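You operate a simulated robot arm through the tools that you are given. There is no shell and no other tool.

The job below is to be done with a simulated two-armed robot. You get a single attempt, and the scene is never put back.

Task
Turn the Rack side bar off and heat the other two bars to 150 C.
Fine: dials first, then the heater switch; watch both Ready lamps come on; leave the dwell dial and the air lever.

It is judged by the outcome, as a careful person would: the job done as asked, and still so three seconds after it is handed in. It fails if anything else is knocked over, pushed out of place, dropped, spilled or broken.

Robot
Two 7-joint arms with fingered hands on one trunk that stands fixed in place. Base frame: the origin is at the foot of the trunk, x ahead of it, y to its left, z up. Units: mm, rad, N and s.
The left shoulder is at [20, 123, 1112], the right one opposite. With the tool pointing down near the work surface each hand reaches from about 100 to 440 mm from the base axis, measured 20 degrees to its own side. Payload 2.4 kg a hand.
The tool frame of a hand sits at the grasp point between the pads (the TCP): z along the fingers, y along the line on which they close. The tips reach 17 mm beyond it. Largest opening 88 mm; the body of the gripper starts 47 mm behind the TCP. The gripper is a hand of 3 fingers: y runs from the thumb to the fingers, the wrist lies at [0, 0, -165] in the tool frame, and closing takes about 1.5 s.
Orientation is that of the tool frame in the base frame, as a unit quaternion [w, x, y, z]. With the fingers straight down and closing along the base's y, the tool's x points along the base's -x, its y along +y and its z along -z.

Tools
- The arms move only by the tool servo_tool. It takes "left_series", "right_series" or both (then of equal length, played together; a hand with none holds still); each is a list of rows, each a list of 6 numbers: the shift along the tool's x, y, z in mm, then the turn, a rotation vector about the tool's x, y, z in rad. In form: [[tx, ty, tz, wx, wy, wz], ...]. A call has 1 to 20 rows; each row shifts and turns the commanded pose from where the row before left it, along the tool's axes as they then stand. "left_grip" and "right_grip" are, for a hand that has rows, the gripper command, from -1 (fully open) to 1 (shut), values between in proportion, set as the call begins (left out, the last holds). Rows are played at 5 a second. More than 50 mm and 0.15 rad between two rows, or a gripper value outside its range, and nothing of the call is played. A pose out of reach is approached as far as the arm can. The call stops where the force on the tool passes 40 N (or 10 N more than at its start, if that is more) or the arm is blocked; 0.2 s more then pass. The fingers move at their own pace (about 45 mm/s each) and stop on an object; they squeeze with about 24 N. The grip force told is the motor's: it shows also when the fingers shut on nothing. Time passes only in rows, and 0.2 s behind the last, so rows that do not move let the fingers close. It gives the time, the measured TCP pose, the force on the tool (base axes), the opening and the grip force at its end, in the units of the frame above (readings bear some noise), with the torque about the TCP (base axes, N m) and any sound that the robot's microphone picked up.
- Cameras (640 x 400 px; columns grow to the right, rows downward): "scene" is now at [46.1, 30.5, 1555.8]; the picture's right is [0.43, -0.90, 0.00], its down [-0.75, -0.35, -0.56] and it looks along [0.51, 0.24, -0.83] (base axes); focal length 352 px, centre (320, 200). "left" rides on the left gripper at [-52, 4, -66] in its tool frame; the picture's right is [-0.08, -1.00, 0.00], its down [0.78, -0.07, -0.62] and it looks along [0.62, -0.05, 0.78] (tool axes); focal length 243 px, centre (320, 200). "right" rides on the right gripper at [52, 4, -66] in its tool frame; the picture's right is [-0.08, 1.00, 0.00], its down [-0.78, -0.07, -0.62] and it looks along [-0.62, -0.05, 0.78] (tool axes); focal length 243 px, centre (320, 200). There is no depth. A picture from a camera that has moved, and an enlarged one, comes with that camera's place and axes in the base frame and with its lens.
- get_image(camera): a new picture of that camera. The clock stands still meanwhile.
- move_column(by): slides the trunk up (or, below 0, down) by that many mm; the arms and the scene camera ride with it, the base frame stays. It gives what a move gives, with no picture.
- finger_targets(finger1, finger2, thumb_bend, hand): sets how far each is bent, from 0 (flat) to 1 (curled in); at 0.3 the hand is open as for a grip, at 0.7 the pads meet at the TCP. One left out holds its place. A second passes; each finger stops where it meets its share of the squeeze, and holds until it gets a number again. A gripper value or a shape takes the hand back. It gives what a move gives, with no picture; readings hold the bend of each and the force on the fingers (four entries, about 0 where the hand has none), thumb and palm.
- preshape(shape, hand): the hand has 3 fingers and takes this shape, open, in about a second: jaw (thumb against the fingers, like two jaws); tri (thumb and two fingers); tip (a fingertip pinch); poke (one finger out to press); point (the index stretched); flat (the hand flat); cup (the hand cupped); fist (a fist). The gripper value then closes the fingers along that shape, each until it touches; the sizes above hold for jaw. It gives what a move gives, with no picture.
- head_to(pan, tilt): turns the head with the scene camera to pan (to the left, within 2.094 rad either way) and tilt (down, from -0.506 to 1.204), counted from straight ahead of the robot. It gives what a move gives.
- inspect(camera, box): a new picture of the part [left, top, right, bottom] of that camera's present view, enlarged. The clock stands still meanwhile.
- sign_off(): hands the job in; it is judged then, once.

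Nothing tells you positions but the pictures and the camera data. Unless the task says otherwise, let go and move clear before handing in.

The tools are called after "Emit:" by a JSON object that holds its "fn" and its "kwargs". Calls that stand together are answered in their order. servo_tool: Moves the arms, as the interface text tells. Its arguments: {"type":"object","properties":{"left_series":{"type":"array"},"left_grip":{"type":"number"},"right_series":{"type":"array"},"right_grip":{"type":"number"}},"required":[]} The other tools are called the same way: move_column (by) slides the trunk up or down; preshape (shape, hand) gives the hand a shape; finger_targets (finger1, finger2, thumb_bend, hand) moves the fingers one by one; head_to (pan, tilt) turns the head that bears the scene camera; get_image (camera) takes a picture; inspect (camera, box) takes an enlarged picture of a part of a camera's view; sign_off () hands the job in.

At the start:

```text
clock: 0.0
left_tcp_pos: [317.0, 287.1, 1065.0]
left_ee_rot: [0.0, 0.0, 1.0, 0.0]
left_ft_force: [0.6, -0.1, 0.3]
left_wrist_torque: [0.0, 0.02, -0.02]
left_finger_gap: 87.9
left_finger_force: 0.0
left_shape: jaw
left_bend: [0.3, 0.3, 0.3]
left_finger forces: [0.0, 0.1, 0.1, 0.0, 0.0, 0.1]
right_tcp_pos: [326.5, -12.3, 1021.6]
right_ee_rot: [0.002, 0.0, 1.0, -0.001]
right_ft_force: [1.3, 0.2, 0.5]
right_wrist_torque: [0.05, 0.02, -0.01]
right_finger_gap: 87.9
right_finger_force: 0.0
right_shape: jaw
right_bend: [0.3, 0.3, 0.3]
right_finger forces: [0.1, 0.1, 0.1, 0.1, 0.0, 0.1]
trunk travel left (down, up): [-325.0, 505.0]
head pan, tilt: [0.442, 0.97]
```

scene: 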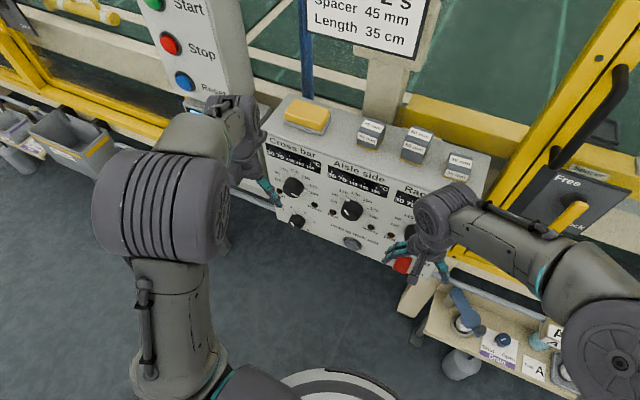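
right: 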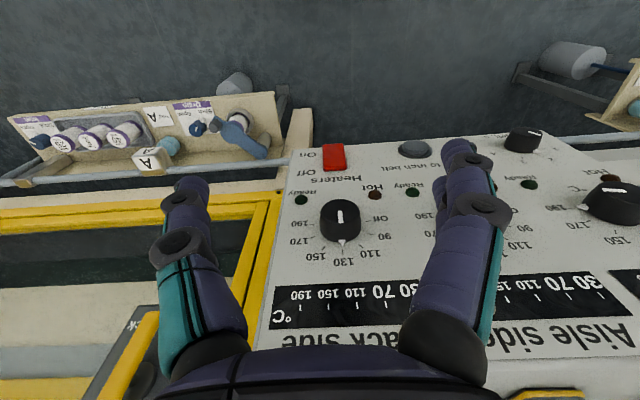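
left: 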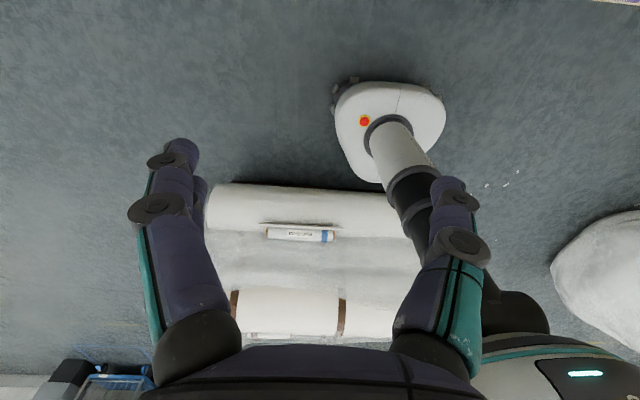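

I see a control panel with three bar dials (Cross bar, Aisle side, Rack side), small lower knobs, and a red Heaters switch, with the arms partly blocking the view. First I'll take enlarged pictures to read the labels and place things.

Emit:
{"fn": "inspect", "kwargs": {"camera": "scene", "box": [240, 80, 500, 290]}}

Emit:
{"fn": "inspect", "kwargs": {"camera": "right", "box": [260, 120, 640, 360]}}

Emit:
{"fn": "inspect", "kwargs": {"camera": "scene", "box": [240, 140, 380, 260]}}

```text
1.90 times, centred on (370, 185) of scene
camera zoom: at [46.1, 30.5, 1555.8], right [0.43, -0.9, 0.0], down [-0.75, -0.35, -0.56], along [0.51, 0.24, -0.83], focal length 670 px, centre (225, 229)
```

zoom: 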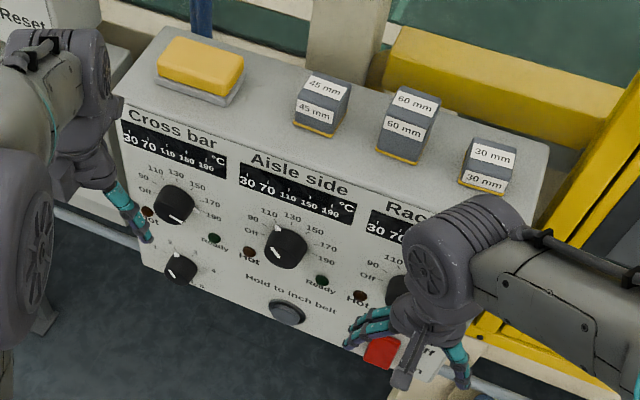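

```text
1.67 times, centred on (450, 240) of right
camera zoom: at [273.6, -7.7, 1088.4], right [0.08, 1.0, 0.0], down [0.78, -0.07, 0.62], along [0.62, -0.05, -0.78], focal length 404 px, centre (103, 133)
```

zoom: 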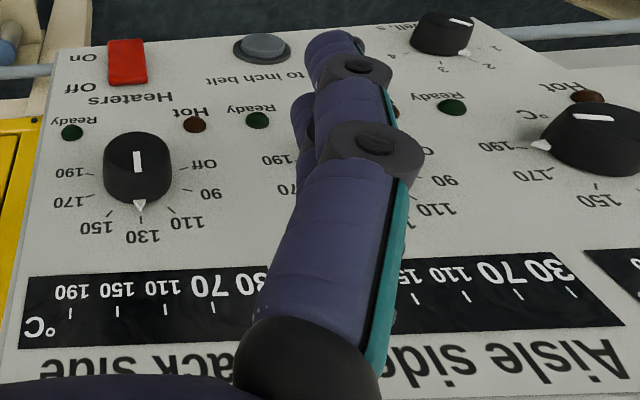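

```text
3.33 times, centred on (310, 200) of scene
camera zoom: at [46.1, 30.5, 1555.8], right [0.43, -0.9, 0.0], down [-0.75, -0.35, -0.56], along [0.51, 0.24, -0.83], focal length 1172 px, centre (353, 200)
```

zoom: 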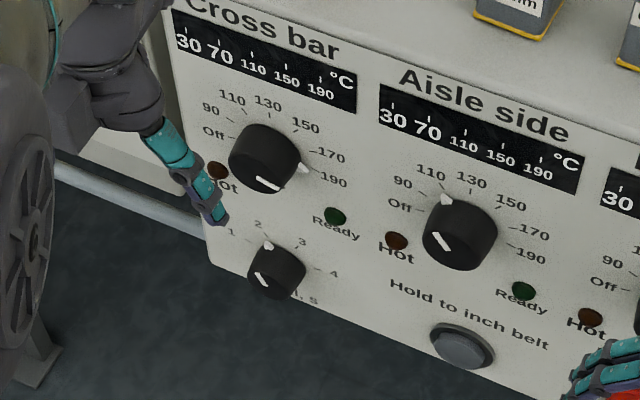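

The panel front is a near-vertical face at about x = 473 mm, dials at roughly z = 870–900, with Cross bar near y ≈ 270, Aisle ≈ 130 and Rack ≈ -20. The hands point down now, so I'll turn both to face the panel (fingers along +x), staying clear of it.

Emit:
{"fn": "servo_tool", "kwargs": {"left_series": [[0, 0, 0, 0, -0.1428, 0], [0, 0, 0, 0, -0.1428, 0], [0, 0, 0, 0, -0.1428, 0], [0, 0, 0, 0, -0.1428, 0], [0, 0, 0, 0, -0.1428, 0]], "right_series": [[0, 0, 0, 0, -0.1428, 0], [0, 0, 0, 0, -0.1428, 0], [0, 0, 0, 0, -0.1428, 0], [0, 0, 0, 0, -0.1428, 0], [0, 0, 0, 0, -0.1428, 0]]}}

```text
clock: 1.2
left_tcp_pos: [317.3, 286.8, 1065.8]
left_ee_rot: [0.35, 0.0, 0.937, 0.001]
left_ft_force: [-0.6, 0.6, 0.1]
left_wrist_torque: [0.05, -0.03, -0.03]
left_finger_gap: 88.0
left_finger_force: 0.1
left_shape: jaw
left_bend: [0.3, 0.3, 0.3]
left_finger forces: [0.0, 0.1, 0.0, 0.1, 0.1, 0.0]
right_tcp_pos: [325.6, -10.8, 1021.7]
right_ee_rot: [0.35, -0.001, 0.937, 0.0]
right_ft_force: [-0.2, 0.2, -0.8]
right_wrist_torque: [0.01, -0.02, 0.0]
right_finger_gap: 88.1
right_finger_force: 0.0
right_shape: jaw
right_bend: [0.3, 0.3, 0.3]
right_finger forces: [0.0, 0.0, 0.1, 0.1, 0.0, 0.0]
trunk travel left (down, up): [-325.0, 505.0]
head pan, tilt: [0.442, 0.97]
```

Both hands are turning toward the panel as planned with no contact. I'll finish the turn to horizontal.

Emit:
{"fn": "servo_tool", "kwargs": {"left_series": [[0, 0, 0, 0, -0.1428, 0], [0, 0, 0, 0, -0.1428, 0], [0, 0, 0, 0, -0.1428, 0], [0, 0, 0, 0, -0.1428, 0], [0, 0, 0, 0, -0.1428, 0], [0, 0, 0, 0, -0.1428, 0]], "right_series": [[0, 0, 0, 0, -0.1428, 0], [0, 0, 0, 0, -0.1428, 0], [0, 0, 0, 0, -0.1428, 0], [0, 0, 0, 0, -0.1428, 0], [0, 0, 0, 0, -0.1428, 0], [0, 0, 0, 0, -0.1428, 0]]}}

Emit:
{"fn": "get_image", "kwargs": {"camera": "scene"}}

Emit:
{"fn": "get_image", "kwargs": {"camera": "left"}}

Emit:
{"fn": "get_image", "kwargs": {"camera": "right"}}

```text
clock: 2.6
left_tcp_pos: [334.6, 301.4, 1066.7]
left_ee_rot: [0.707, -0.001, 0.707, 0.001]
left_ft_force: [-0.8, 0.0, -0.2]
left_wrist_torque: [-0.01, -0.03, 0.01]
left_finger_gap: 88.2
left_finger_force: 0.0
left_shape: jaw
left_bend: [0.3, 0.3, 0.3]
left_finger forces: [0.1, 0.1, 0.0, 0.0, 0.0, 0.0]
left hand out of reach, approached as far as the arm can: row 3, 4
right_tcp_pos: [325.8, -10.5, 1022.3]
right_ee_rot: [0.708, -0.001, 0.707, 0.001]
right_ft_force: [0.0, 0.0, -0.5]
right_wrist_torque: [0.0, 0.0, 0.02]
right_finger_gap: 87.9
right_finger_force: 0.0
right_shape: jaw
right_bend: [0.3, 0.3, 0.3]
right_finger forces: [0.0, 0.1, 0.1, 0.0, 0.0, 0.0]
trunk travel left (down, up): [-325.0, 505.0]
head pan, tilt: [0.442, 0.97]
```

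```text
taken
camera scene: at [46.3, 31.0, 1555.8], right [0.43, -0.9, 0.0], down [-0.75, -0.35, -0.56], along [0.51, 0.24, -0.83], focal length 352 px, centre (320, 200)
```

scene: 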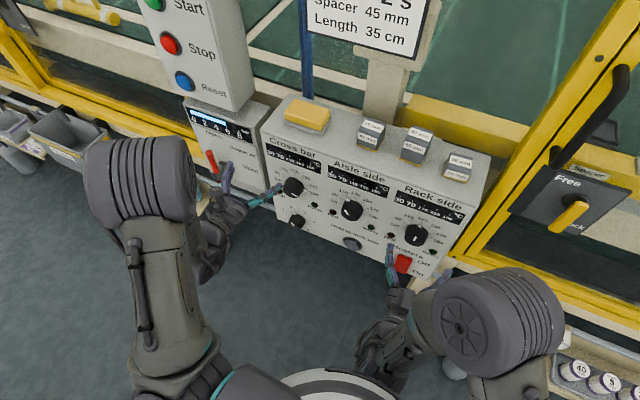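

```text
taken
camera left: at [267.5, 303.7, 1119.8], right [0.0, -1.0, 0.08], down [-0.62, -0.07, -0.78], along [0.78, -0.05, -0.62], focal length 243 px, centre (320, 200)
```

left: 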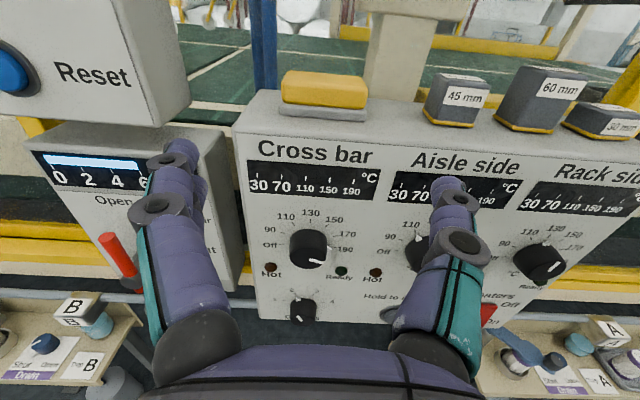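

```text
taken
camera right: at [260.2, -7.2, 970.3], right [0.0, 1.0, 0.09], down [-0.62, -0.07, 0.78], along [0.78, -0.05, 0.62], focal length 243 px, centre (320, 200)
```

right: 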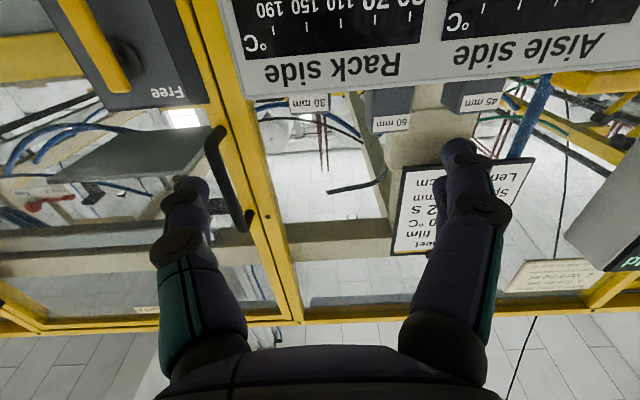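

The dials are now clear in the scene and left views; the red air lever box sits left of the panel and must be avoided. I'll zoom in on all dials, lamps and the switch.

Emit:
{"fn": "inspect", "kwargs": {"camera": "scene", "box": [260, 130, 370, 240]}}

Emit:
{"fn": "inspect", "kwargs": {"camera": "scene", "box": [360, 170, 480, 290]}}

Emit:
{"fn": "inspect", "kwargs": {"camera": "left", "box": [230, 130, 410, 340]}}

Emit:
{"fn": "inspect", "kwargs": {"camera": "left", "box": [400, 140, 640, 340]}}

```text
3.64 times, centred on (315, 185) of scene
camera zoom: at [46.3, 31.0, 1555.8], right [0.43, -0.9, 0.0], down [-0.75, -0.35, -0.56], along [0.51, 0.24, -0.83], focal length 1279 px, centre (338, 254)
```

zoom: 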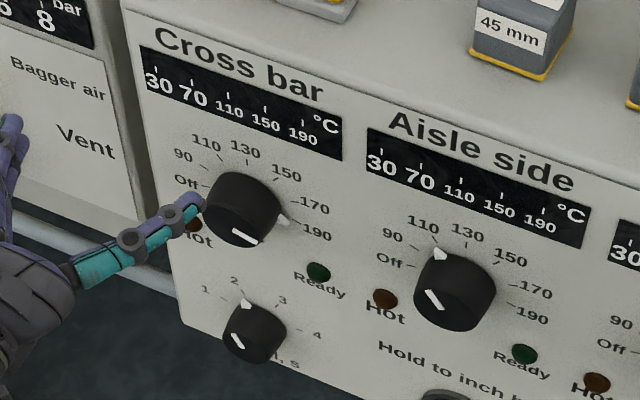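

```text
3.33 times, centred on (420, 230) of scene
camera zoom: at [46.3, 31.0, 1555.8], right [0.43, -0.9, 0.0], down [-0.75, -0.35, -0.56], along [0.51, 0.24, -0.83], focal length 1172 px, centre (-13, 100)
```

zoom: 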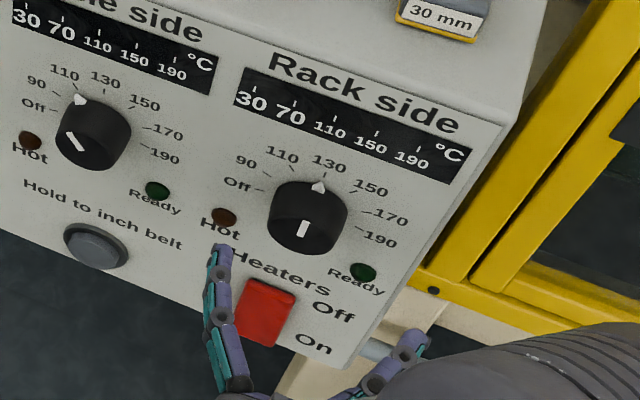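

```text
1.90 times, centred on (320, 235) of left
camera zoom: at [267.5, 303.7, 1119.8], right [0.0, -1.0, 0.08], down [-0.62, -0.07, -0.78], along [0.78, -0.05, -0.62], focal length 462 px, centre (320, 133)
```

zoom: 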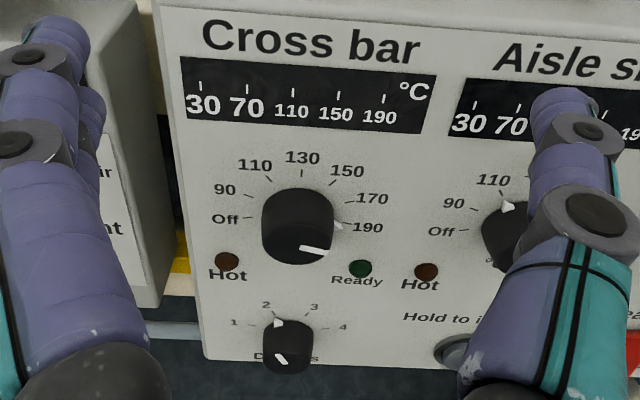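

```text
2.00 times, centred on (520, 240) of left
camera zoom: at [267.5, 303.7, 1119.8], right [0.0, -1.0, 0.08], down [-0.62, -0.07, -0.78], along [0.78, -0.05, -0.62], focal length 485 px, centre (-80, 120)
```

zoom: 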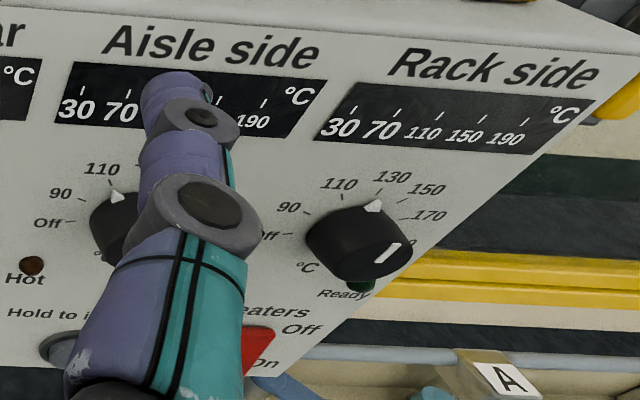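

Readings so far: Cross bar is at 190, Aisle side about 110, Rack side about 130, ticks roughly 37° apart, and the knob axes lie near z ≈ 888 at y ≈ 299, 149 and -1. The Heaters rocker is near y ≈ -4, z ≈ 721, with On at the bottom. I'll bring the left hand down in front of the Cross bar knob, still standing off.

Emit:
{"fn": "servo_tool", "kwargs": {"left_series": [[30, 2, 5, 0, 0, 0], [30, 2, 5, 0, 0, 0], [30, 2, 5, 0, 0, 0], [30, 2, 5, 0, 0, 0], [30, 2, 5, 0, 0, 0], [27, 2, 5, 0, 0, 0], [0, 0, 0, 0, 0, 0]]}}

Emit:
{"fn": "get_image", "kwargs": {"camera": "left"}}

Emit:
{"fn": "get_image", "kwargs": {"camera": "scene"}}

```text
clock: 4.2
left_tcp_pos: [365.0, 311.6, 889.7]
left_ee_rot: [0.707, 0.0, 0.707, 0.0]
left_ft_force: [0.8, 0.1, 0.1]
left_wrist_torque: [0.06, -0.02, -0.01]
left_finger_gap: 88.0
left_finger_force: 0.0
left_shape: jaw
left_bend: [0.3, 0.3, 0.3]
left_finger forces: [0.1, 0.0, 0.0, 0.0, 0.0, 0.0]
right_tcp_pos: [324.9, -11.2, 1021.7]
right_ee_rot: [0.707, 0.0, 0.707, 0.0]
right_ft_force: [0.1, -0.2, -0.6]
right_wrist_torque: [-0.02, 0.0, 0.0]
right_finger_gap: 87.7
right_finger_force: 0.1
right_shape: jaw
right_bend: [0.3, 0.3, 0.3]
right_finger forces: [0.0, 0.0, 0.0, 0.0, 0.0, 0.1]
trunk travel left (down, up): [-325.0, 505.0]
head pan, tilt: [0.442, 0.97]
```

```text
taken
camera left: at [298.8, 314.4, 941.7], right [0.0, -1.0, 0.08], down [-0.62, -0.07, -0.78], along [0.78, -0.05, -0.62], focal length 243 px, centre (320, 200)
```

left: 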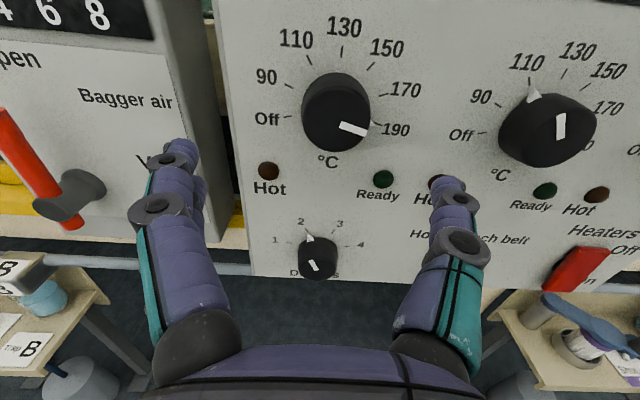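

```text
taken
camera scene: at [46.0, 30.6, 1555.8], right [0.43, -0.9, 0.0], down [-0.75, -0.35, -0.56], along [0.51, 0.24, -0.83], focal length 352 px, centre (320, 200)
```

scene: 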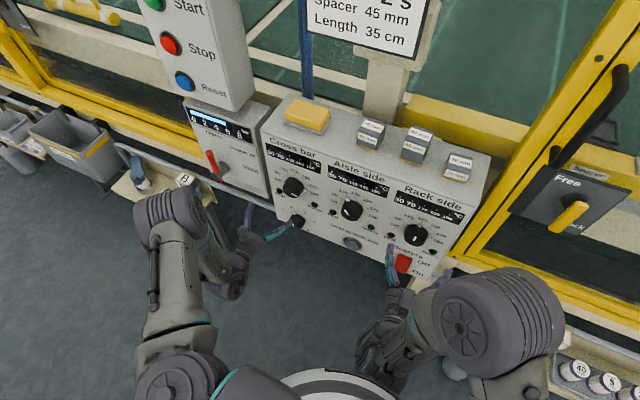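

The left camera now shows the Cross bar dial squarely between the fingers. I'll zoom in to measure its centre and tick angles.

Emit:
{"fn": "inspect", "kwargs": {"camera": "left", "box": [240, 0, 440, 210]}}

Emit:
{"fn": "inspect", "kwargs": {"camera": "left", "box": [440, 20, 640, 220]}}

```text
1.90 times, centred on (340, 105) of left
camera zoom: at [298.8, 314.4, 941.7], right [0.0, -1.0, 0.08], down [-0.62, -0.07, -0.78], along [0.78, -0.05, -0.62], focal length 462 px, centre (282, 381)
```

zoom: 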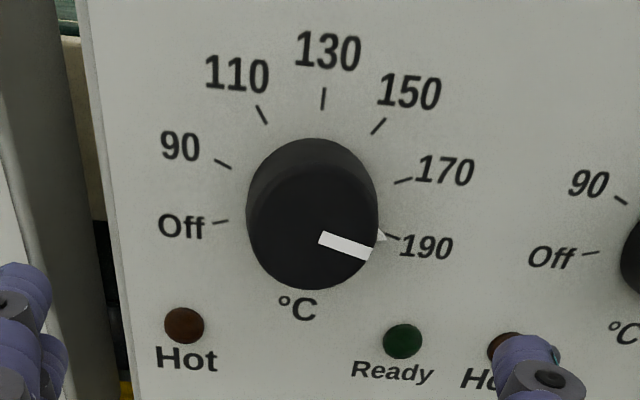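

```text
2.00 times, centred on (540, 120) of left
camera zoom: at [298.8, 314.4, 941.7], right [0.0, -1.0, 0.08], down [-0.62, -0.07, -0.78], along [0.78, -0.05, -0.62], focal length 485 px, centre (-120, 360)
```

zoom: 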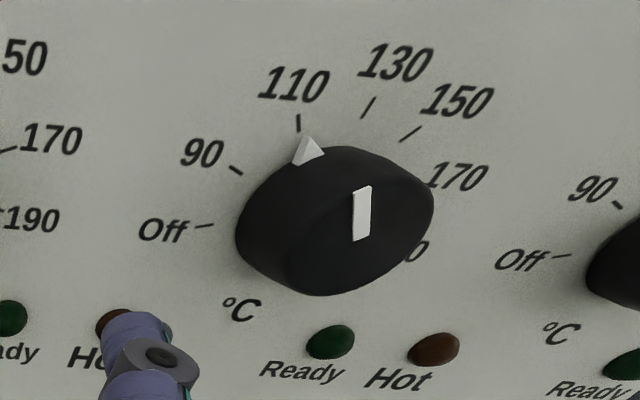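

The Cross bar ticks fit a circle of about 34.5 mm radius centred at (y 300, z 887), 35° per step, with a knob about 44 mm across that stands 22 mm out. It reads 190, so it needs about -70° to get to 150. I'll centre the left hand on it at a standoff and pre-roll +35°.

Emit:
{"fn": "servo_tool", "kwargs": {"left_series": [[1, -4, 12, 0, 0, 0], [1, -4, 12, 0, 0, 0], [0.7, -3.6, 11, 0, 0, 0], [0, 0, 0, 0, 0, 0.1222], [0, 0, 0, 0, 0, 0.1222], [0, 0, 0, 0, 0, 0.1222], [0, 0, 0, 0, 0, 0.1222], [0, 0, 0, 0, 0, 0.1222], [0, 0, 0, 0, 0, 0]]}}

Emit:
{"fn": "get_image", "kwargs": {"camera": "left"}}

Emit:
{"fn": "get_image", "kwargs": {"camera": "scene"}}

```text
clock: 6.2
left_tcp_pos: [398.2, 300.9, 887.7]
left_ee_rot: [0.674, 0.212, 0.675, 0.213]
left_ft_force: [0.0, -0.5, -0.2]
left_wrist_torque: [0.01, 0.0, 0.02]
left_finger_gap: 88.0
left_finger_force: 0.1
left_shape: jaw
left_bend: [0.3, 0.3, 0.3]
left_finger forces: [0.0, 0.0, 0.1, 0.0, 0.1, 0.0]
right_tcp_pos: [326.8, -10.7, 1022.1]
right_ee_rot: [0.708, 0.0, 0.706, 0.0]
right_ft_force: [0.0, -0.1, 0.1]
right_wrist_torque: [-0.03, -0.01, 0.0]
right_finger_gap: 87.9
right_finger_force: 0.0
right_shape: jaw
right_bend: [0.3, 0.3, 0.3]
right_finger forces: [0.0, 0.1, 0.0, 0.1, 0.0, 0.0]
trunk travel left (down, up): [-325.0, 505.0]
head pan, tilt: [0.442, 0.97]
```

```text
taken
camera left: at [332.8, 273.4, 933.3], right [0.0, -0.86, -0.5], down [-0.62, 0.39, -0.68], along [0.78, 0.31, -0.54], focal length 243 px, centre (320, 200)
```

left: 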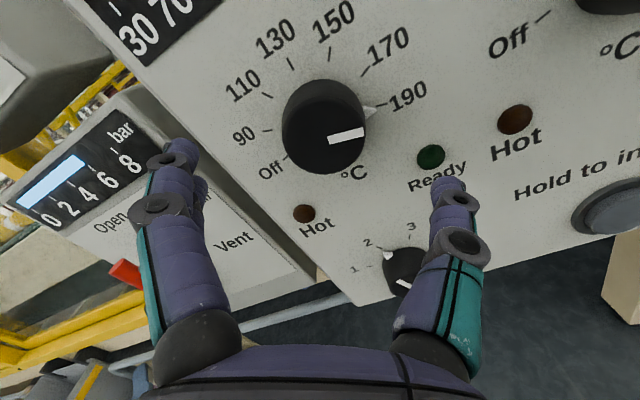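

```text
taken
camera scene: at [46.1, 30.7, 1555.8], right [0.43, -0.9, 0.0], down [-0.75, -0.35, -0.56], along [0.51, 0.24, -0.83], focal length 352 px, centre (320, 200)
```

scene: 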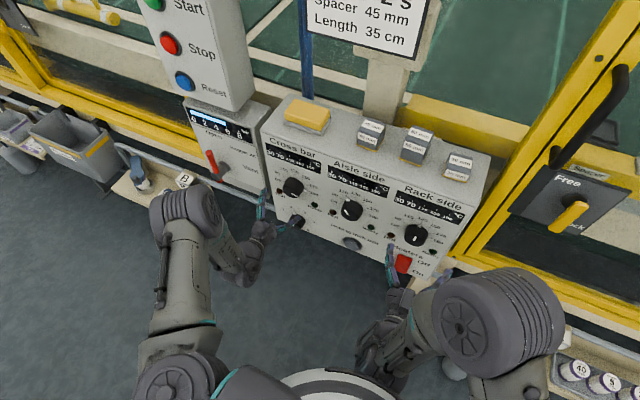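

The left hand is in line and rolled +35° with nothing touched. I'll zoom in to check the knob against the hand axis (the cap centre should fall near pixel 320, 136).

Emit:
{"fn": "inspect", "kwargs": {"camera": "left", "box": [240, 40, 440, 200]}}

```text
2.50 times, centred on (340, 120) of left
camera zoom: at [332.8, 273.4, 933.3], right [0.0, -0.86, -0.5], down [-0.62, 0.39, -0.68], along [0.78, 0.31, -0.54], focal length 606 px, centre (270, 400)
```

zoom: 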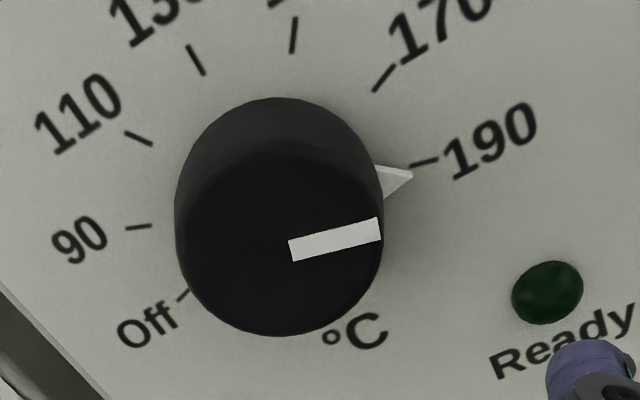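

The knob cap is within about 2 mm of the hand axis. I'll shift slightly and advance so the fingertips straddle the knob, staying about 9 mm off the panel.

Emit:
{"fn": "servo_tool", "kwargs": {"left_series": [[0, -1.0, 12, 0, 0, 0], [0, 0, 12, 0, 0, 0], [0, 0, 12, 0, 0, 0], [0, 0, 12, 0, 0, 0], [0, 0, 0, 0, 0, 0]]}}

Emit:
{"fn": "get_image", "kwargs": {"camera": "left"}}

```text
clock: 7.4
left_tcp_pos: [446.8, 298.9, 887.8]
left_ee_rot: [0.675, 0.212, 0.674, 0.212]
left_ft_force: [0.6, 0.3, 0.2]
left_wrist_torque: [-0.03, -0.01, 0.0]
left_finger_gap: 87.8
left_finger_force: 0.1
left_shape: jaw
left_bend: [0.3, 0.3, 0.3]
left_finger forces: [0.0, 0.0, 0.0, 0.0, 0.0, 0.0]
right_tcp_pos: [326.3, -12.0, 1022.2]
right_ee_rot: [0.708, 0.0, 0.707, 0.0]
right_ft_force: [0.0, -0.7, -0.4]
right_wrist_torque: [-0.01, -0.02, -0.01]
right_finger_gap: 88.0
right_finger_force: 0.1
right_shape: jaw
right_bend: [0.3, 0.3, 0.3]
right_finger forces: [0.0, 0.0, 0.1, 0.0, 0.0, 0.0]
trunk travel left (down, up): [-325.0, 505.0]
head pan, tilt: [0.442, 0.97]
```

```text
taken
camera left: at [380.9, 272.2, 933.5], right [0.0, -0.86, -0.5], down [-0.62, 0.39, -0.68], along [0.78, 0.31, -0.54], focal length 243 px, centre (320, 200)
```

left: 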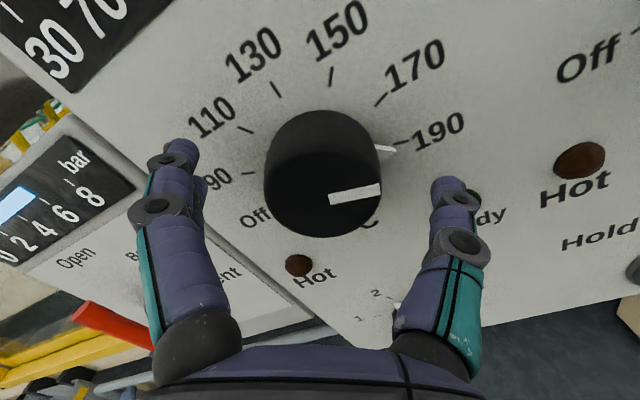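

The knob sits centred between thumb and fingers. Now I'll close on it.

Emit:
{"fn": "servo_tool", "kwargs": {"left_series": [[0, 0, 0, 0, 0, 0], [0, 0, 0, 0, 0, 0], [0, 0, 0, 0, 0, 0], [0, 0, 0, 0, 0, 0], [0, 0, 0, 0, 0, 0], [0, 0, 0, 0, 0, 0], [0, 0, 0, 0, 0, 0], [0, 0, 0, 0, 0, 0]], "left_grip": 1}}

Emit:
{"fn": "get_image", "kwargs": {"camera": "left"}}

```text
clock: 9.2
left_tcp_pos: [446.9, 300.1, 887.6]
left_ee_rot: [0.674, 0.213, 0.674, 0.212]
left_ft_force: [-0.3, -0.1, 2.0]
left_wrist_torque: [-0.04, -0.01, -0.02]
left_finger_gap: 36.0
left_finger_force: 24.1
left_shape: jaw
left_bend: [0.73, 0.73, 0.7]
left_finger forces: [11.2, 11.0, 0.1, 0.1, 21.7, 0.0]
right_tcp_pos: [326.9, -11.3, 1023.2]
right_ee_rot: [0.708, 0.0, 0.706, 0.0]
right_ft_force: [-0.1, -0.7, 0.1]
right_wrist_torque: [-0.01, 0.01, 0.01]
right_finger_gap: 87.8
right_finger_force: 0.0
right_shape: jaw
right_bend: [0.3, 0.3, 0.3]
right_finger forces: [0.0, 0.0, 0.0, 0.0, 0.1, 0.0]
trunk travel left (down, up): [-325.0, 505.0]
head pan, tilt: [0.442, 0.97]
```

```text
taken
camera left: at [380.6, 272.2, 933.7], right [0.0, -0.86, -0.5], down [-0.62, 0.39, -0.68], along [0.78, 0.31, -0.54], focal length 243 px, centre (320, 200)
```

left: 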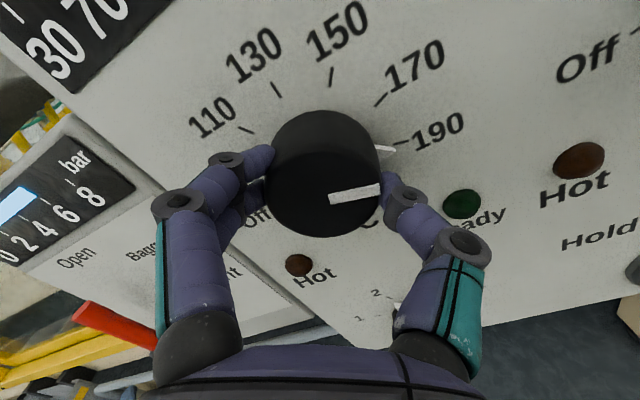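

The knob is gripped firmly. I'll turn counter-clockwise by a first portion and check that the pointer follows.

Emit:
{"fn": "servo_tool", "kwargs": {"left_series": [[0, 0, 0, 0, 0, -0.1], [0, 0, 0, 0, 0, -0.1], [0, 0, 0, 0, 0, -0.1], [0, 0, 0, 0, 0, -0.1], [0, 0, 0, 0, 0, 0]]}}

Emit:
{"fn": "get_image", "kwargs": {"camera": "left"}}

Emit:
{"fn": "inspect", "kwargs": {"camera": "scene", "box": [250, 140, 350, 230]}}

```text
clock: 10.4
left_tcp_pos: [446.3, 299.7, 887.9]
left_ee_rot: [0.703, 0.075, 0.703, 0.074]
left_ft_force: [1.9, 3.2, 3.4]
left_wrist_torque: [-0.01, -0.05, 0.03]
left_finger_gap: 35.6
left_finger_force: 23.4
left_shape: jaw
left_bend: [0.73, 0.73, 0.7]
left_finger forces: [13.3, 12.8, 0.0, 0.1, 21.3, 0.0]
right_tcp_pos: [325.3, -10.2, 1021.2]
right_ee_rot: [0.708, -0.001, 0.706, 0.0]
right_ft_force: [-0.1, -0.2, 0.3]
right_wrist_torque: [0.0, -0.02, -0.01]
right_finger_gap: 87.9
right_finger_force: 0.1
right_shape: jaw
right_bend: [0.3, 0.3, 0.3]
right_finger forces: [0.0, 0.1, 0.0, 0.0, 0.1, 0.0]
trunk travel left (down, up): [-325.0, 505.0]
head pan, tilt: [0.442, 0.97]
```

```text
taken
camera left: at [380.4, 292.7, 940.2], right [0.0, -0.99, -0.12], down [-0.62, 0.1, -0.78], along [0.78, 0.08, -0.62], focal length 243 px, centre (320, 200)
```

left: 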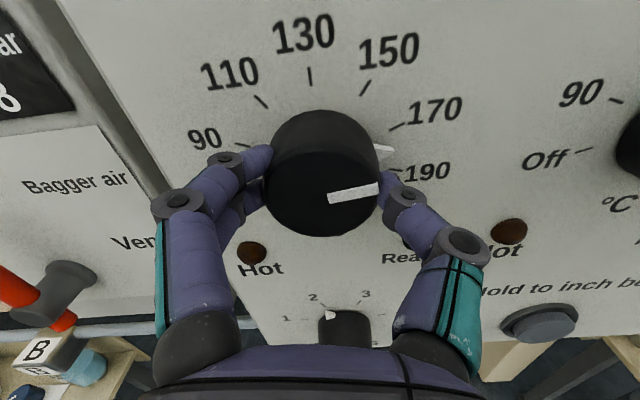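

```text
4.44 times, centred on (300, 185) of scene
camera zoom: at [46.0, 31.1, 1555.8], right [0.43, -0.9, 0.0], down [-0.75, -0.35, -0.56], along [0.51, 0.24, -0.83], focal length 1563 px, centre (409, 267)
```

zoom: 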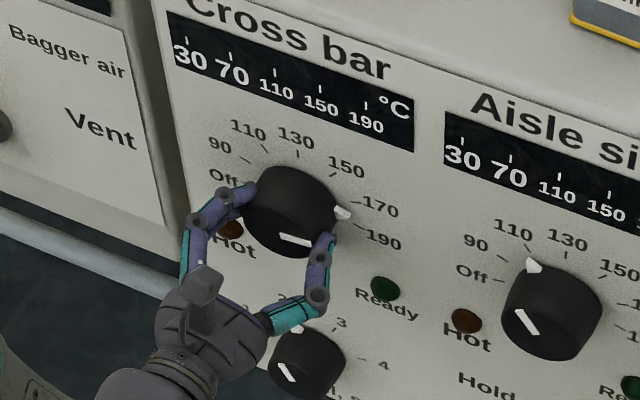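

The pointer follows the hand exactly. I'll turn the remaining 47°.

Emit:
{"fn": "servo_tool", "kwargs": {"left_series": [[0, 0, 0, 0, 0, -0.1027], [0, 0, 0, 0, 0, -0.1027], [0, 0, 0, 0, 0, -0.1027], [0, 0, 0, 0, 0, -0.1027], [0, 0, 0, 0, 0, -0.1027], [0, 0, 0, 0, 0, -0.1027], [0, 0, 0, 0, 0, -0.1027], [0, 0, 0, 0, 0, -0.1027], [0, 0, 0, 0, 0, 0]]}}

Emit:
{"fn": "get_image", "kwargs": {"camera": "left"}}

Emit:
{"fn": "inspect", "kwargs": {"camera": "scene", "box": [250, 140, 350, 230]}}

Emit:
{"fn": "inspect", "kwargs": {"camera": "left", "box": [240, 30, 440, 230]}}

```text
clock: 12.4
left_tcp_pos: [445.9, 301.4, 887.1]
left_ee_rot: [0.674, -0.214, 0.674, -0.213]
left_ft_force: [2.7, 12.7, 5.4]
left_wrist_torque: [0.02, -0.03, 0.21]
left_finger_gap: 35.2
left_finger_force: 23.7
left_shape: jaw
left_bend: [0.73, 0.73, 0.7]
left_finger forces: [15.1, 13.4, 0.0, 0.1, 20.5, 0.0]
right_tcp_pos: [325.1, -10.4, 1024.1]
right_ee_rot: [0.708, 0.0, 0.706, -0.001]
right_ft_force: [-0.3, 0.4, 0.3]
right_wrist_torque: [0.0, 0.01, 0.01]
right_finger_gap: 88.0
right_finger_force: 0.0
right_shape: jaw
right_bend: [0.3, 0.3, 0.3]
right_finger forces: [0.0, 0.0, 0.0, 0.0, 0.0, 0.0]
trunk travel left (down, up): [-325.0, 505.0]
head pan, tilt: [0.442, 0.97]
```

```text
taken
camera left: at [380.0, 333.1, 927.5], right [0.0, -0.77, 0.64], down [-0.62, -0.5, -0.6], along [0.78, -0.4, -0.48], focal length 243 px, centre (320, 200)
```

left: 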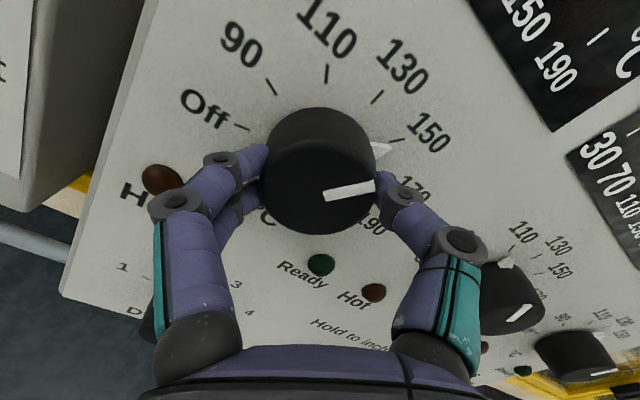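

```text
4.44 times, centred on (300, 185) of scene
camera zoom: at [46.0, 32.6, 1555.8], right [0.43, -0.9, 0.0], down [-0.75, -0.35, -0.56], along [0.51, 0.24, -0.83], focal length 1563 px, centre (409, 267)
```

zoom: 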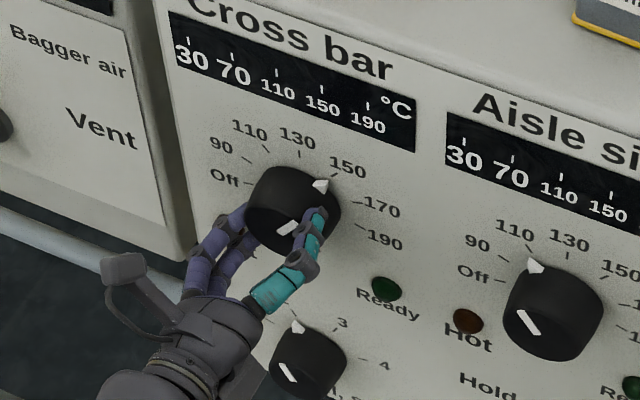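

```text
2.00 times, centred on (340, 130) of left
camera zoom: at [380.0, 333.1, 927.5], right [0.0, -0.77, 0.64], down [-0.62, -0.5, -0.6], along [0.78, -0.4, -0.48], focal length 485 px, centre (280, 340)
```

zoom: 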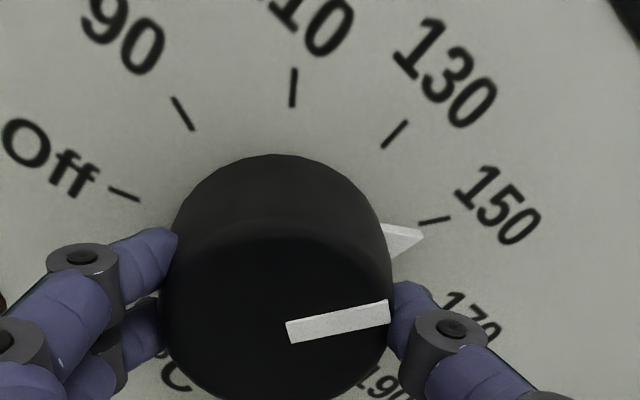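

The cap line measures about 35.6°, which is 150 on the Cross bar dial. I'll release it, let the fingers open fully, and back straight off.

Emit:
{"fn": "servo_tool", "kwargs": {"left_series": [[0, 0, 0, 0, 0, 0], [0, 0, 0, 0, 0, 0], [0, 0, 0, 0, 0, 0], [0, 0, 0, 0, 0, 0], [0, 0, 0, 0, 0, 0], [0, 0, 0, 0, 0, 0], [0, 0, 0, 0, 0, 0], [0, 0, 0, 0, 0, 0], [0, 0, -12, 0, 0, 0], [0, 0, -12, 0, 0, 0], [0, 0, -12, 0, 0, 0], [0, 0, -12, 0, 0, 0], [0, 0, 0, 0, 0, 0]], "left_grip": -1}}

Emit:
{"fn": "inspect", "kwargs": {"camera": "left", "box": [220, 20, 440, 220]}}

Emit:
{"fn": "get_image", "kwargs": {"camera": "scene"}}

```text
clock: 15.2
left_tcp_pos: [398.1, 299.7, 888.5]
left_ee_rot: [0.675, -0.213, 0.674, -0.212]
left_ft_force: [-0.1, 0.0, 0.7]
left_wrist_torque: [0.0, -0.05, 0.02]
left_finger_gap: 88.1
left_finger_force: 0.1
left_shape: jaw
left_bend: [0.3, 0.3, 0.3]
left_finger forces: [0.0, 0.0, 0.1, 0.0, 0.1, 0.0]
right_tcp_pos: [326.3, -10.6, 1021.8]
right_ee_rot: [0.708, 0.0, 0.707, 0.0]
right_ft_force: [-0.7, 0.1, 0.5]
right_wrist_torque: [0.01, 0.05, -0.04]
right_finger_gap: 88.1
right_finger_force: 0.1
right_shape: jaw
right_bend: [0.3, 0.3, 0.3]
right_finger forces: [0.0, 0.0, 0.1, 0.1, 0.0, 0.0]
trunk travel left (down, up): [-325.0, 505.0]
head pan, tilt: [0.442, 0.97]
```

```text
2.00 times, centred on (330, 120) of left
camera zoom: at [331.6, 331.5, 928.8], right [0.0, -0.77, 0.64], down [-0.62, -0.5, -0.6], along [0.78, -0.4, -0.48], focal length 485 px, centre (300, 360)
```

zoom: 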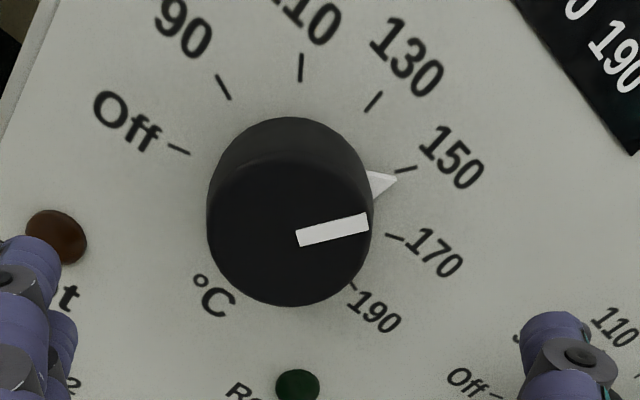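

```text
taken
camera scene: at [46.1, 30.7, 1555.8], right [0.43, -0.9, 0.0], down [-0.75, -0.35, -0.56], along [0.51, 0.24, -0.83], focal length 352 px, centre (320, 200)
```

scene: 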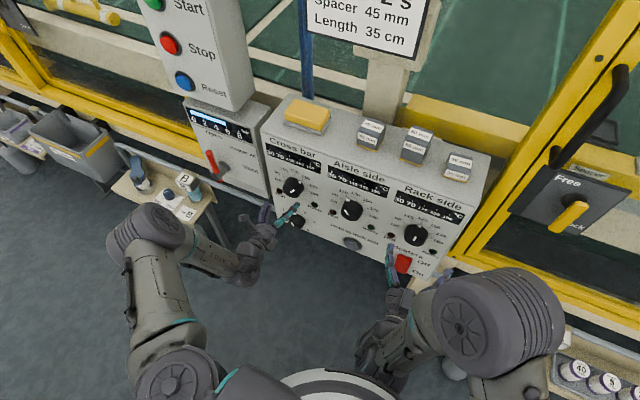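

Cross bar stays at 150 (about 35.7°) after release. Next is the Aisle side dial at about (y 150, z 887): I'll slide the left hand across at this standoff, keeping the -35° roll so the +70° turn has room.

Emit:
{"fn": "servo_tool", "kwargs": {"left_series": [[17.5, -24.3, 0, 0, 0, 0], [17.5, -24.3, 0, 0, 0, 0], [17.5, -24.3, 0, 0, 0, 0], [17.5, -24.3, 0, 0, 0, 0], [17.5, -24.3, 0, 0, 0, 0], [0, 0, 0, 0, 0, 0], [0, 0, 0, 0, 0, 0]]}}

Emit:
{"fn": "get_image", "kwargs": {"camera": "left"}}

Emit:
{"fn": "inspect", "kwargs": {"camera": "left", "box": [220, 20, 440, 220]}}

Emit:
{"fn": "get_image", "kwargs": {"camera": "scene"}}

```text
clock: 16.8
left_tcp_pos: [401.1, 147.2, 885.5]
left_ee_rot: [0.674, -0.213, 0.675, -0.213]
left_ft_force: [-0.1, 1.0, -0.5]
left_wrist_torque: [0.01, 0.01, 0.03]
left_finger_gap: 88.0
left_finger_force: 0.0
left_shape: jaw
left_bend: [0.3, 0.3, 0.3]
left_finger forces: [0.0, 0.0, 0.0, 0.0, 0.0, 0.0]
right_tcp_pos: [325.3, -10.3, 1023.5]
right_ee_rot: [0.708, -0.001, 0.706, 0.001]
right_ft_force: [-0.3, -0.9, 0.7]
right_wrist_torque: [-0.01, 0.03, 0.02]
right_finger_gap: 87.9
right_finger_force: 0.0
right_shape: jaw
right_bend: [0.3, 0.3, 0.3]
right_finger forces: [0.0, 0.1, 0.1, 0.1, 0.0, 0.0]
trunk travel left (down, up): [-325.0, 505.0]
head pan, tilt: [0.442, 0.97]
```

```text
taken
camera left: at [333.7, 180.8, 925.4], right [0.0, -0.77, 0.64], down [-0.62, -0.5, -0.6], along [0.78, -0.4, -0.48], focal length 243 px, centre (320, 200)
```

left: 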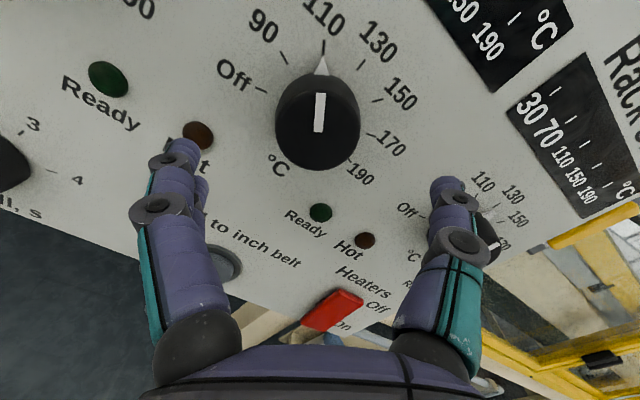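

```text
2.00 times, centred on (330, 120) of left
camera zoom: at [333.7, 180.8, 925.4], right [0.0, -0.77, 0.64], down [-0.62, -0.5, -0.6], along [0.78, -0.4, -0.48], focal length 485 px, centre (300, 360)
```

zoom: 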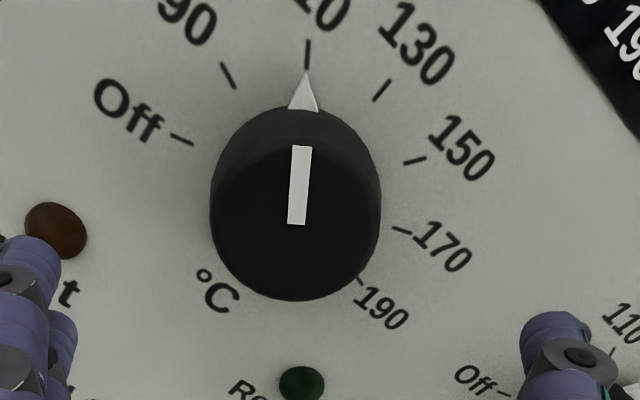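

```text
taken
camera scene: at [46.1, 30.6, 1555.8], right [0.43, -0.9, 0.0], down [-0.75, -0.35, -0.56], along [0.51, 0.24, -0.83], focal length 352 px, centre (320, 200)
```

scene: 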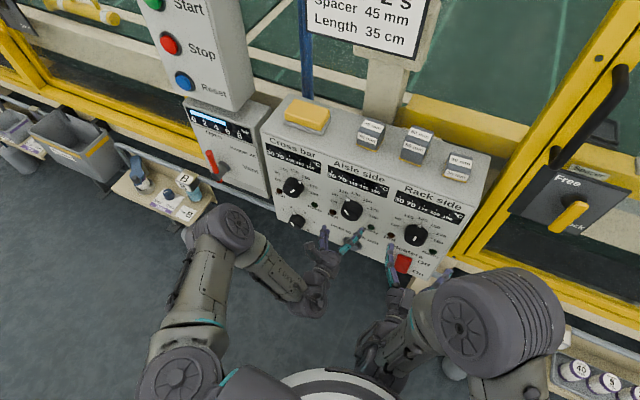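

The Aisle side dial is centred at about (149.5, 886.5) and reads about 110 (-36°). I'll trim the alignment by 2 mm, advance, and grip.

Emit:
{"fn": "servo_tool", "kwargs": {"left_series": [[-2, 1.2, 0, 0, 0, 0], [0, 0, 11.5, 0, 0, 0], [0, 0, 11.5, 0, 0, 0], [0, 0, 11.5, 0, 0, 0], [0, 0, 11.5, 0, 0, 0], [0, 0, 0, 0, 0, 0]]}}

Emit:
{"fn": "get_image", "kwargs": {"camera": "left"}}

```text
clock: 18.2
left_tcp_pos: [444.5, 153.6, 885.6]
left_ee_rot: [0.674, -0.213, 0.674, -0.213]
left_ft_force: [0.1, 0.5, -0.2]
left_wrist_torque: [0.01, 0.01, 0.0]
left_finger_gap: 88.0
left_finger_force: 0.0
left_shape: jaw
left_bend: [0.3, 0.3, 0.3]
left_finger forces: [0.1, 0.1, 0.0, 0.0, 0.1, 0.0]
right_tcp_pos: [325.0, -12.2, 1022.2]
right_ee_rot: [0.708, 0.0, 0.706, -0.001]
right_ft_force: [0.3, 0.9, -0.1]
right_wrist_torque: [-0.03, 0.01, 0.0]
right_finger_gap: 88.0
right_finger_force: 0.0
right_shape: jaw
right_bend: [0.3, 0.3, 0.3]
right_finger forces: [0.0, 0.0, 0.0, 0.1, 0.0, 0.0]
trunk travel left (down, up): [-325.0, 505.0]
head pan, tilt: [0.442, 0.97]
```

```text
taken
camera left: at [378.9, 184.8, 925.8], right [0.0, -0.77, 0.64], down [-0.62, -0.5, -0.6], along [0.78, -0.4, -0.48], focal length 243 px, centre (320, 200)
```

left: 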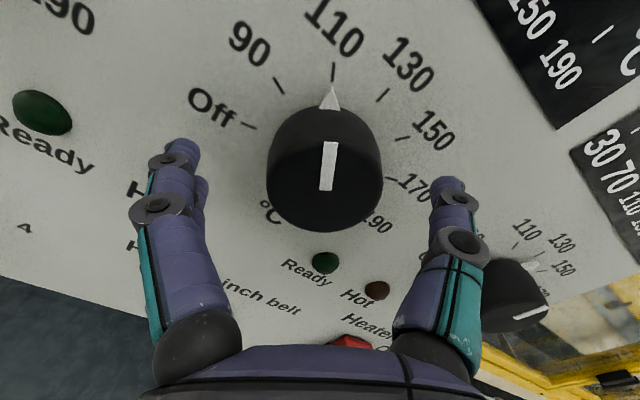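

The knob sits the same way between the fingers as the Cross bar one did. I'll go 2 mm deeper and close.

Emit:
{"fn": "servo_tool", "kwargs": {"left_series": [[0, -0.8, 2, 0, 0, 0], [0, 0, 0, 0, 0, 0], [0, 0, 0, 0, 0, 0], [0, 0, 0, 0, 0, 0], [0, 0, 0, 0, 0, 0], [0, 0, 0, 0, 0, 0], [0, 0, 0, 0, 0, 0], [0, 0, 0, 0, 0, 0], [0, 0, 0, 0, 0, 0]], "left_grip": 1}}

Emit:
{"fn": "get_image", "kwargs": {"camera": "left"}}

```text
clock: 20.2
left_tcp_pos: [446.6, 152.0, 886.6]
left_ee_rot: [0.674, -0.213, 0.674, -0.212]
left_ft_force: [-0.2, -0.3, 0.9]
left_wrist_torque: [-0.03, -0.02, 0.02]
left_finger_gap: 36.3
left_finger_force: 23.0
left_shape: jaw
left_bend: [0.73, 0.73, 0.7]
left_finger forces: [11.4, 11.2, 0.0, 0.0, 21.9, 0.0]
right_tcp_pos: [325.5, -10.3, 1021.3]
right_ee_rot: [0.708, 0.0, 0.706, 0.0]
right_ft_force: [1.4, -0.8, -0.7]
right_wrist_torque: [0.0, 0.01, -0.01]
right_finger_gap: 88.0
right_finger_force: 0.0
right_shape: jaw
right_bend: [0.3, 0.3, 0.3]
right_finger forces: [0.1, 0.0, 0.0, 0.0, 0.0, 0.1]
trunk travel left (down, up): [-325.0, 505.0]
head pan, tilt: [0.442, 0.97]
```

```text
taken
camera left: at [380.6, 183.9, 926.7], right [0.0, -0.77, 0.64], down [-0.62, -0.5, -0.6], along [0.78, -0.4, -0.48], focal length 243 px, centre (320, 200)
```

left: 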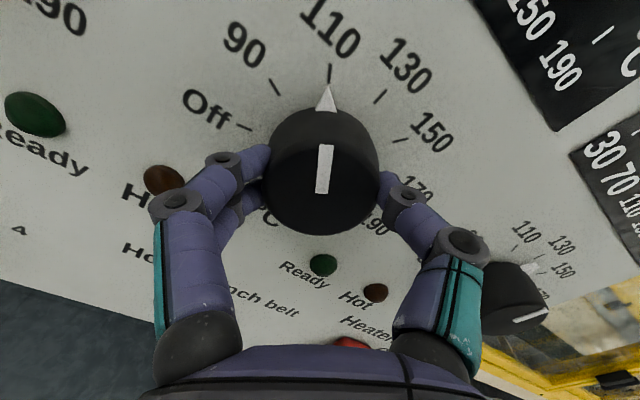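

Gripped. I'll turn clockwise 71° toward 150.

Emit:
{"fn": "servo_tool", "kwargs": {"left_series": [[0, 0, 0, 0, 0, 0.103], [0, 0, 0, 0, 0, 0.103], [0, 0, 0, 0, 0, 0.103], [0, 0, 0, 0, 0, 0.103], [0, 0, 0, 0, 0, 0.103], [0, 0, 0, 0, 0, 0.103], [0, 0, 0, 0, 0, 0.103], [0, 0, 0, 0, 0, 0.103], [0, 0, 0, 0, 0, 0.103], [0, 0, 0, 0, 0, 0.103], [0, 0, 0, 0, 0, 0.103], [0, 0, 0, 0, 0, 0.103], [0, 0, 0, 0, 0, 0]]}}

Emit:
{"fn": "get_image", "kwargs": {"camera": "left"}}

Emit:
{"fn": "inspect", "kwargs": {"camera": "left", "box": [230, 30, 430, 230]}}

Emit:
{"fn": "inspect", "kwargs": {"camera": "scene", "box": [310, 160, 410, 250]}}

```text
clock: 23.0
left_tcp_pos: [446.3, 151.7, 887.0]
left_ee_rot: [0.673, 0.218, 0.672, 0.219]
left_ft_force: [-1.7, -9.1, 0.9]
left_wrist_torque: [-0.03, -0.02, -0.11]
left_finger_gap: 36.3
left_finger_force: 24.3
left_shape: jaw
left_bend: [0.74, 0.74, 0.7]
left_finger forces: [11.8, 10.4, 0.1, 0.0, 27.0, 0.1]
right_tcp_pos: [325.2, -12.1, 1022.6]
right_ee_rot: [0.707, 0.0, 0.707, 0.0]
right_ft_force: [0.9, 0.3, 0.5]
right_wrist_torque: [0.01, 0.01, 0.03]
right_finger_gap: 87.9
right_finger_force: 0.1
right_shape: jaw
right_bend: [0.3, 0.3, 0.3]
right_finger forces: [0.0, 0.0, 0.0, 0.0, 0.1, 0.1]
trunk travel left (down, up): [-325.0, 505.0]
head pan, tilt: [0.442, 0.97]
```

```text
taken
camera left: at [380.6, 122.7, 932.2], right [0.0, -0.86, -0.52], down [-0.62, 0.41, -0.67], along [0.78, 0.32, -0.53], focal length 243 px, centre (320, 200)
```

left: 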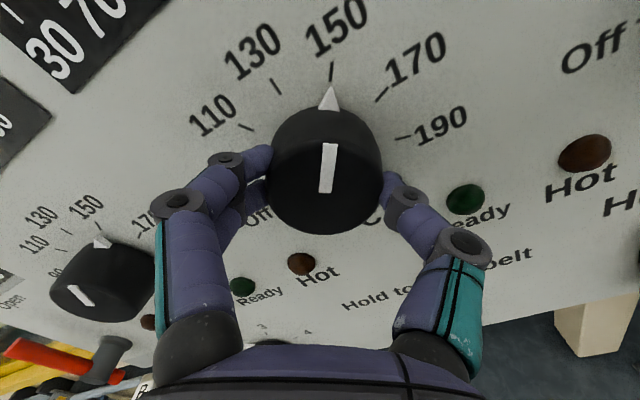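

```text
2.00 times, centred on (330, 130) of left
camera zoom: at [380.6, 122.7, 932.2], right [0.0, -0.86, -0.52], down [-0.62, 0.41, -0.67], along [0.78, 0.32, -0.53], focal length 485 px, centre (300, 340)
```

zoom: 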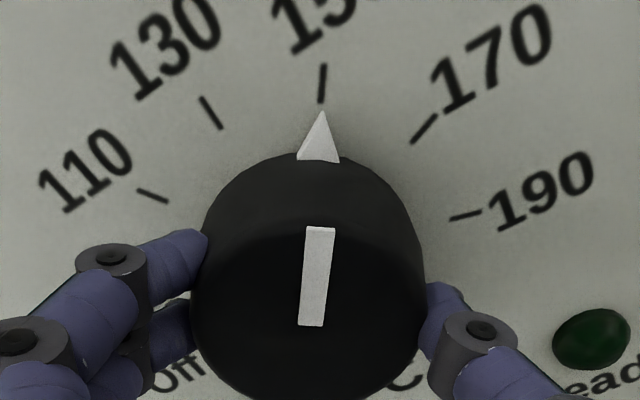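

```text
4.44 times, centred on (360, 205) of scene
camera zoom: at [45.8, 29.1, 1555.9], right [0.43, -0.9, 0.0], down [-0.75, -0.35, -0.57], along [0.51, 0.24, -0.82], focal length 1563 px, centre (142, 178)
```

zoom: 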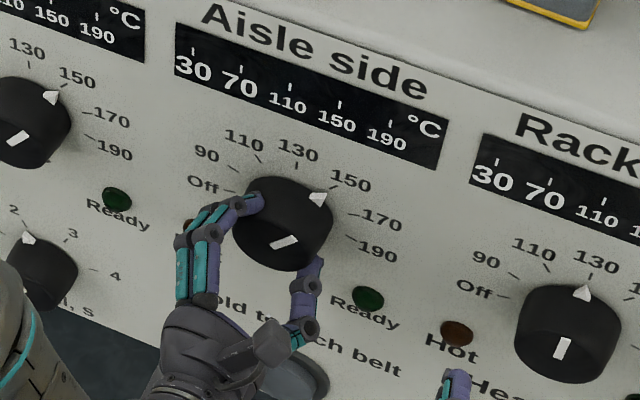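

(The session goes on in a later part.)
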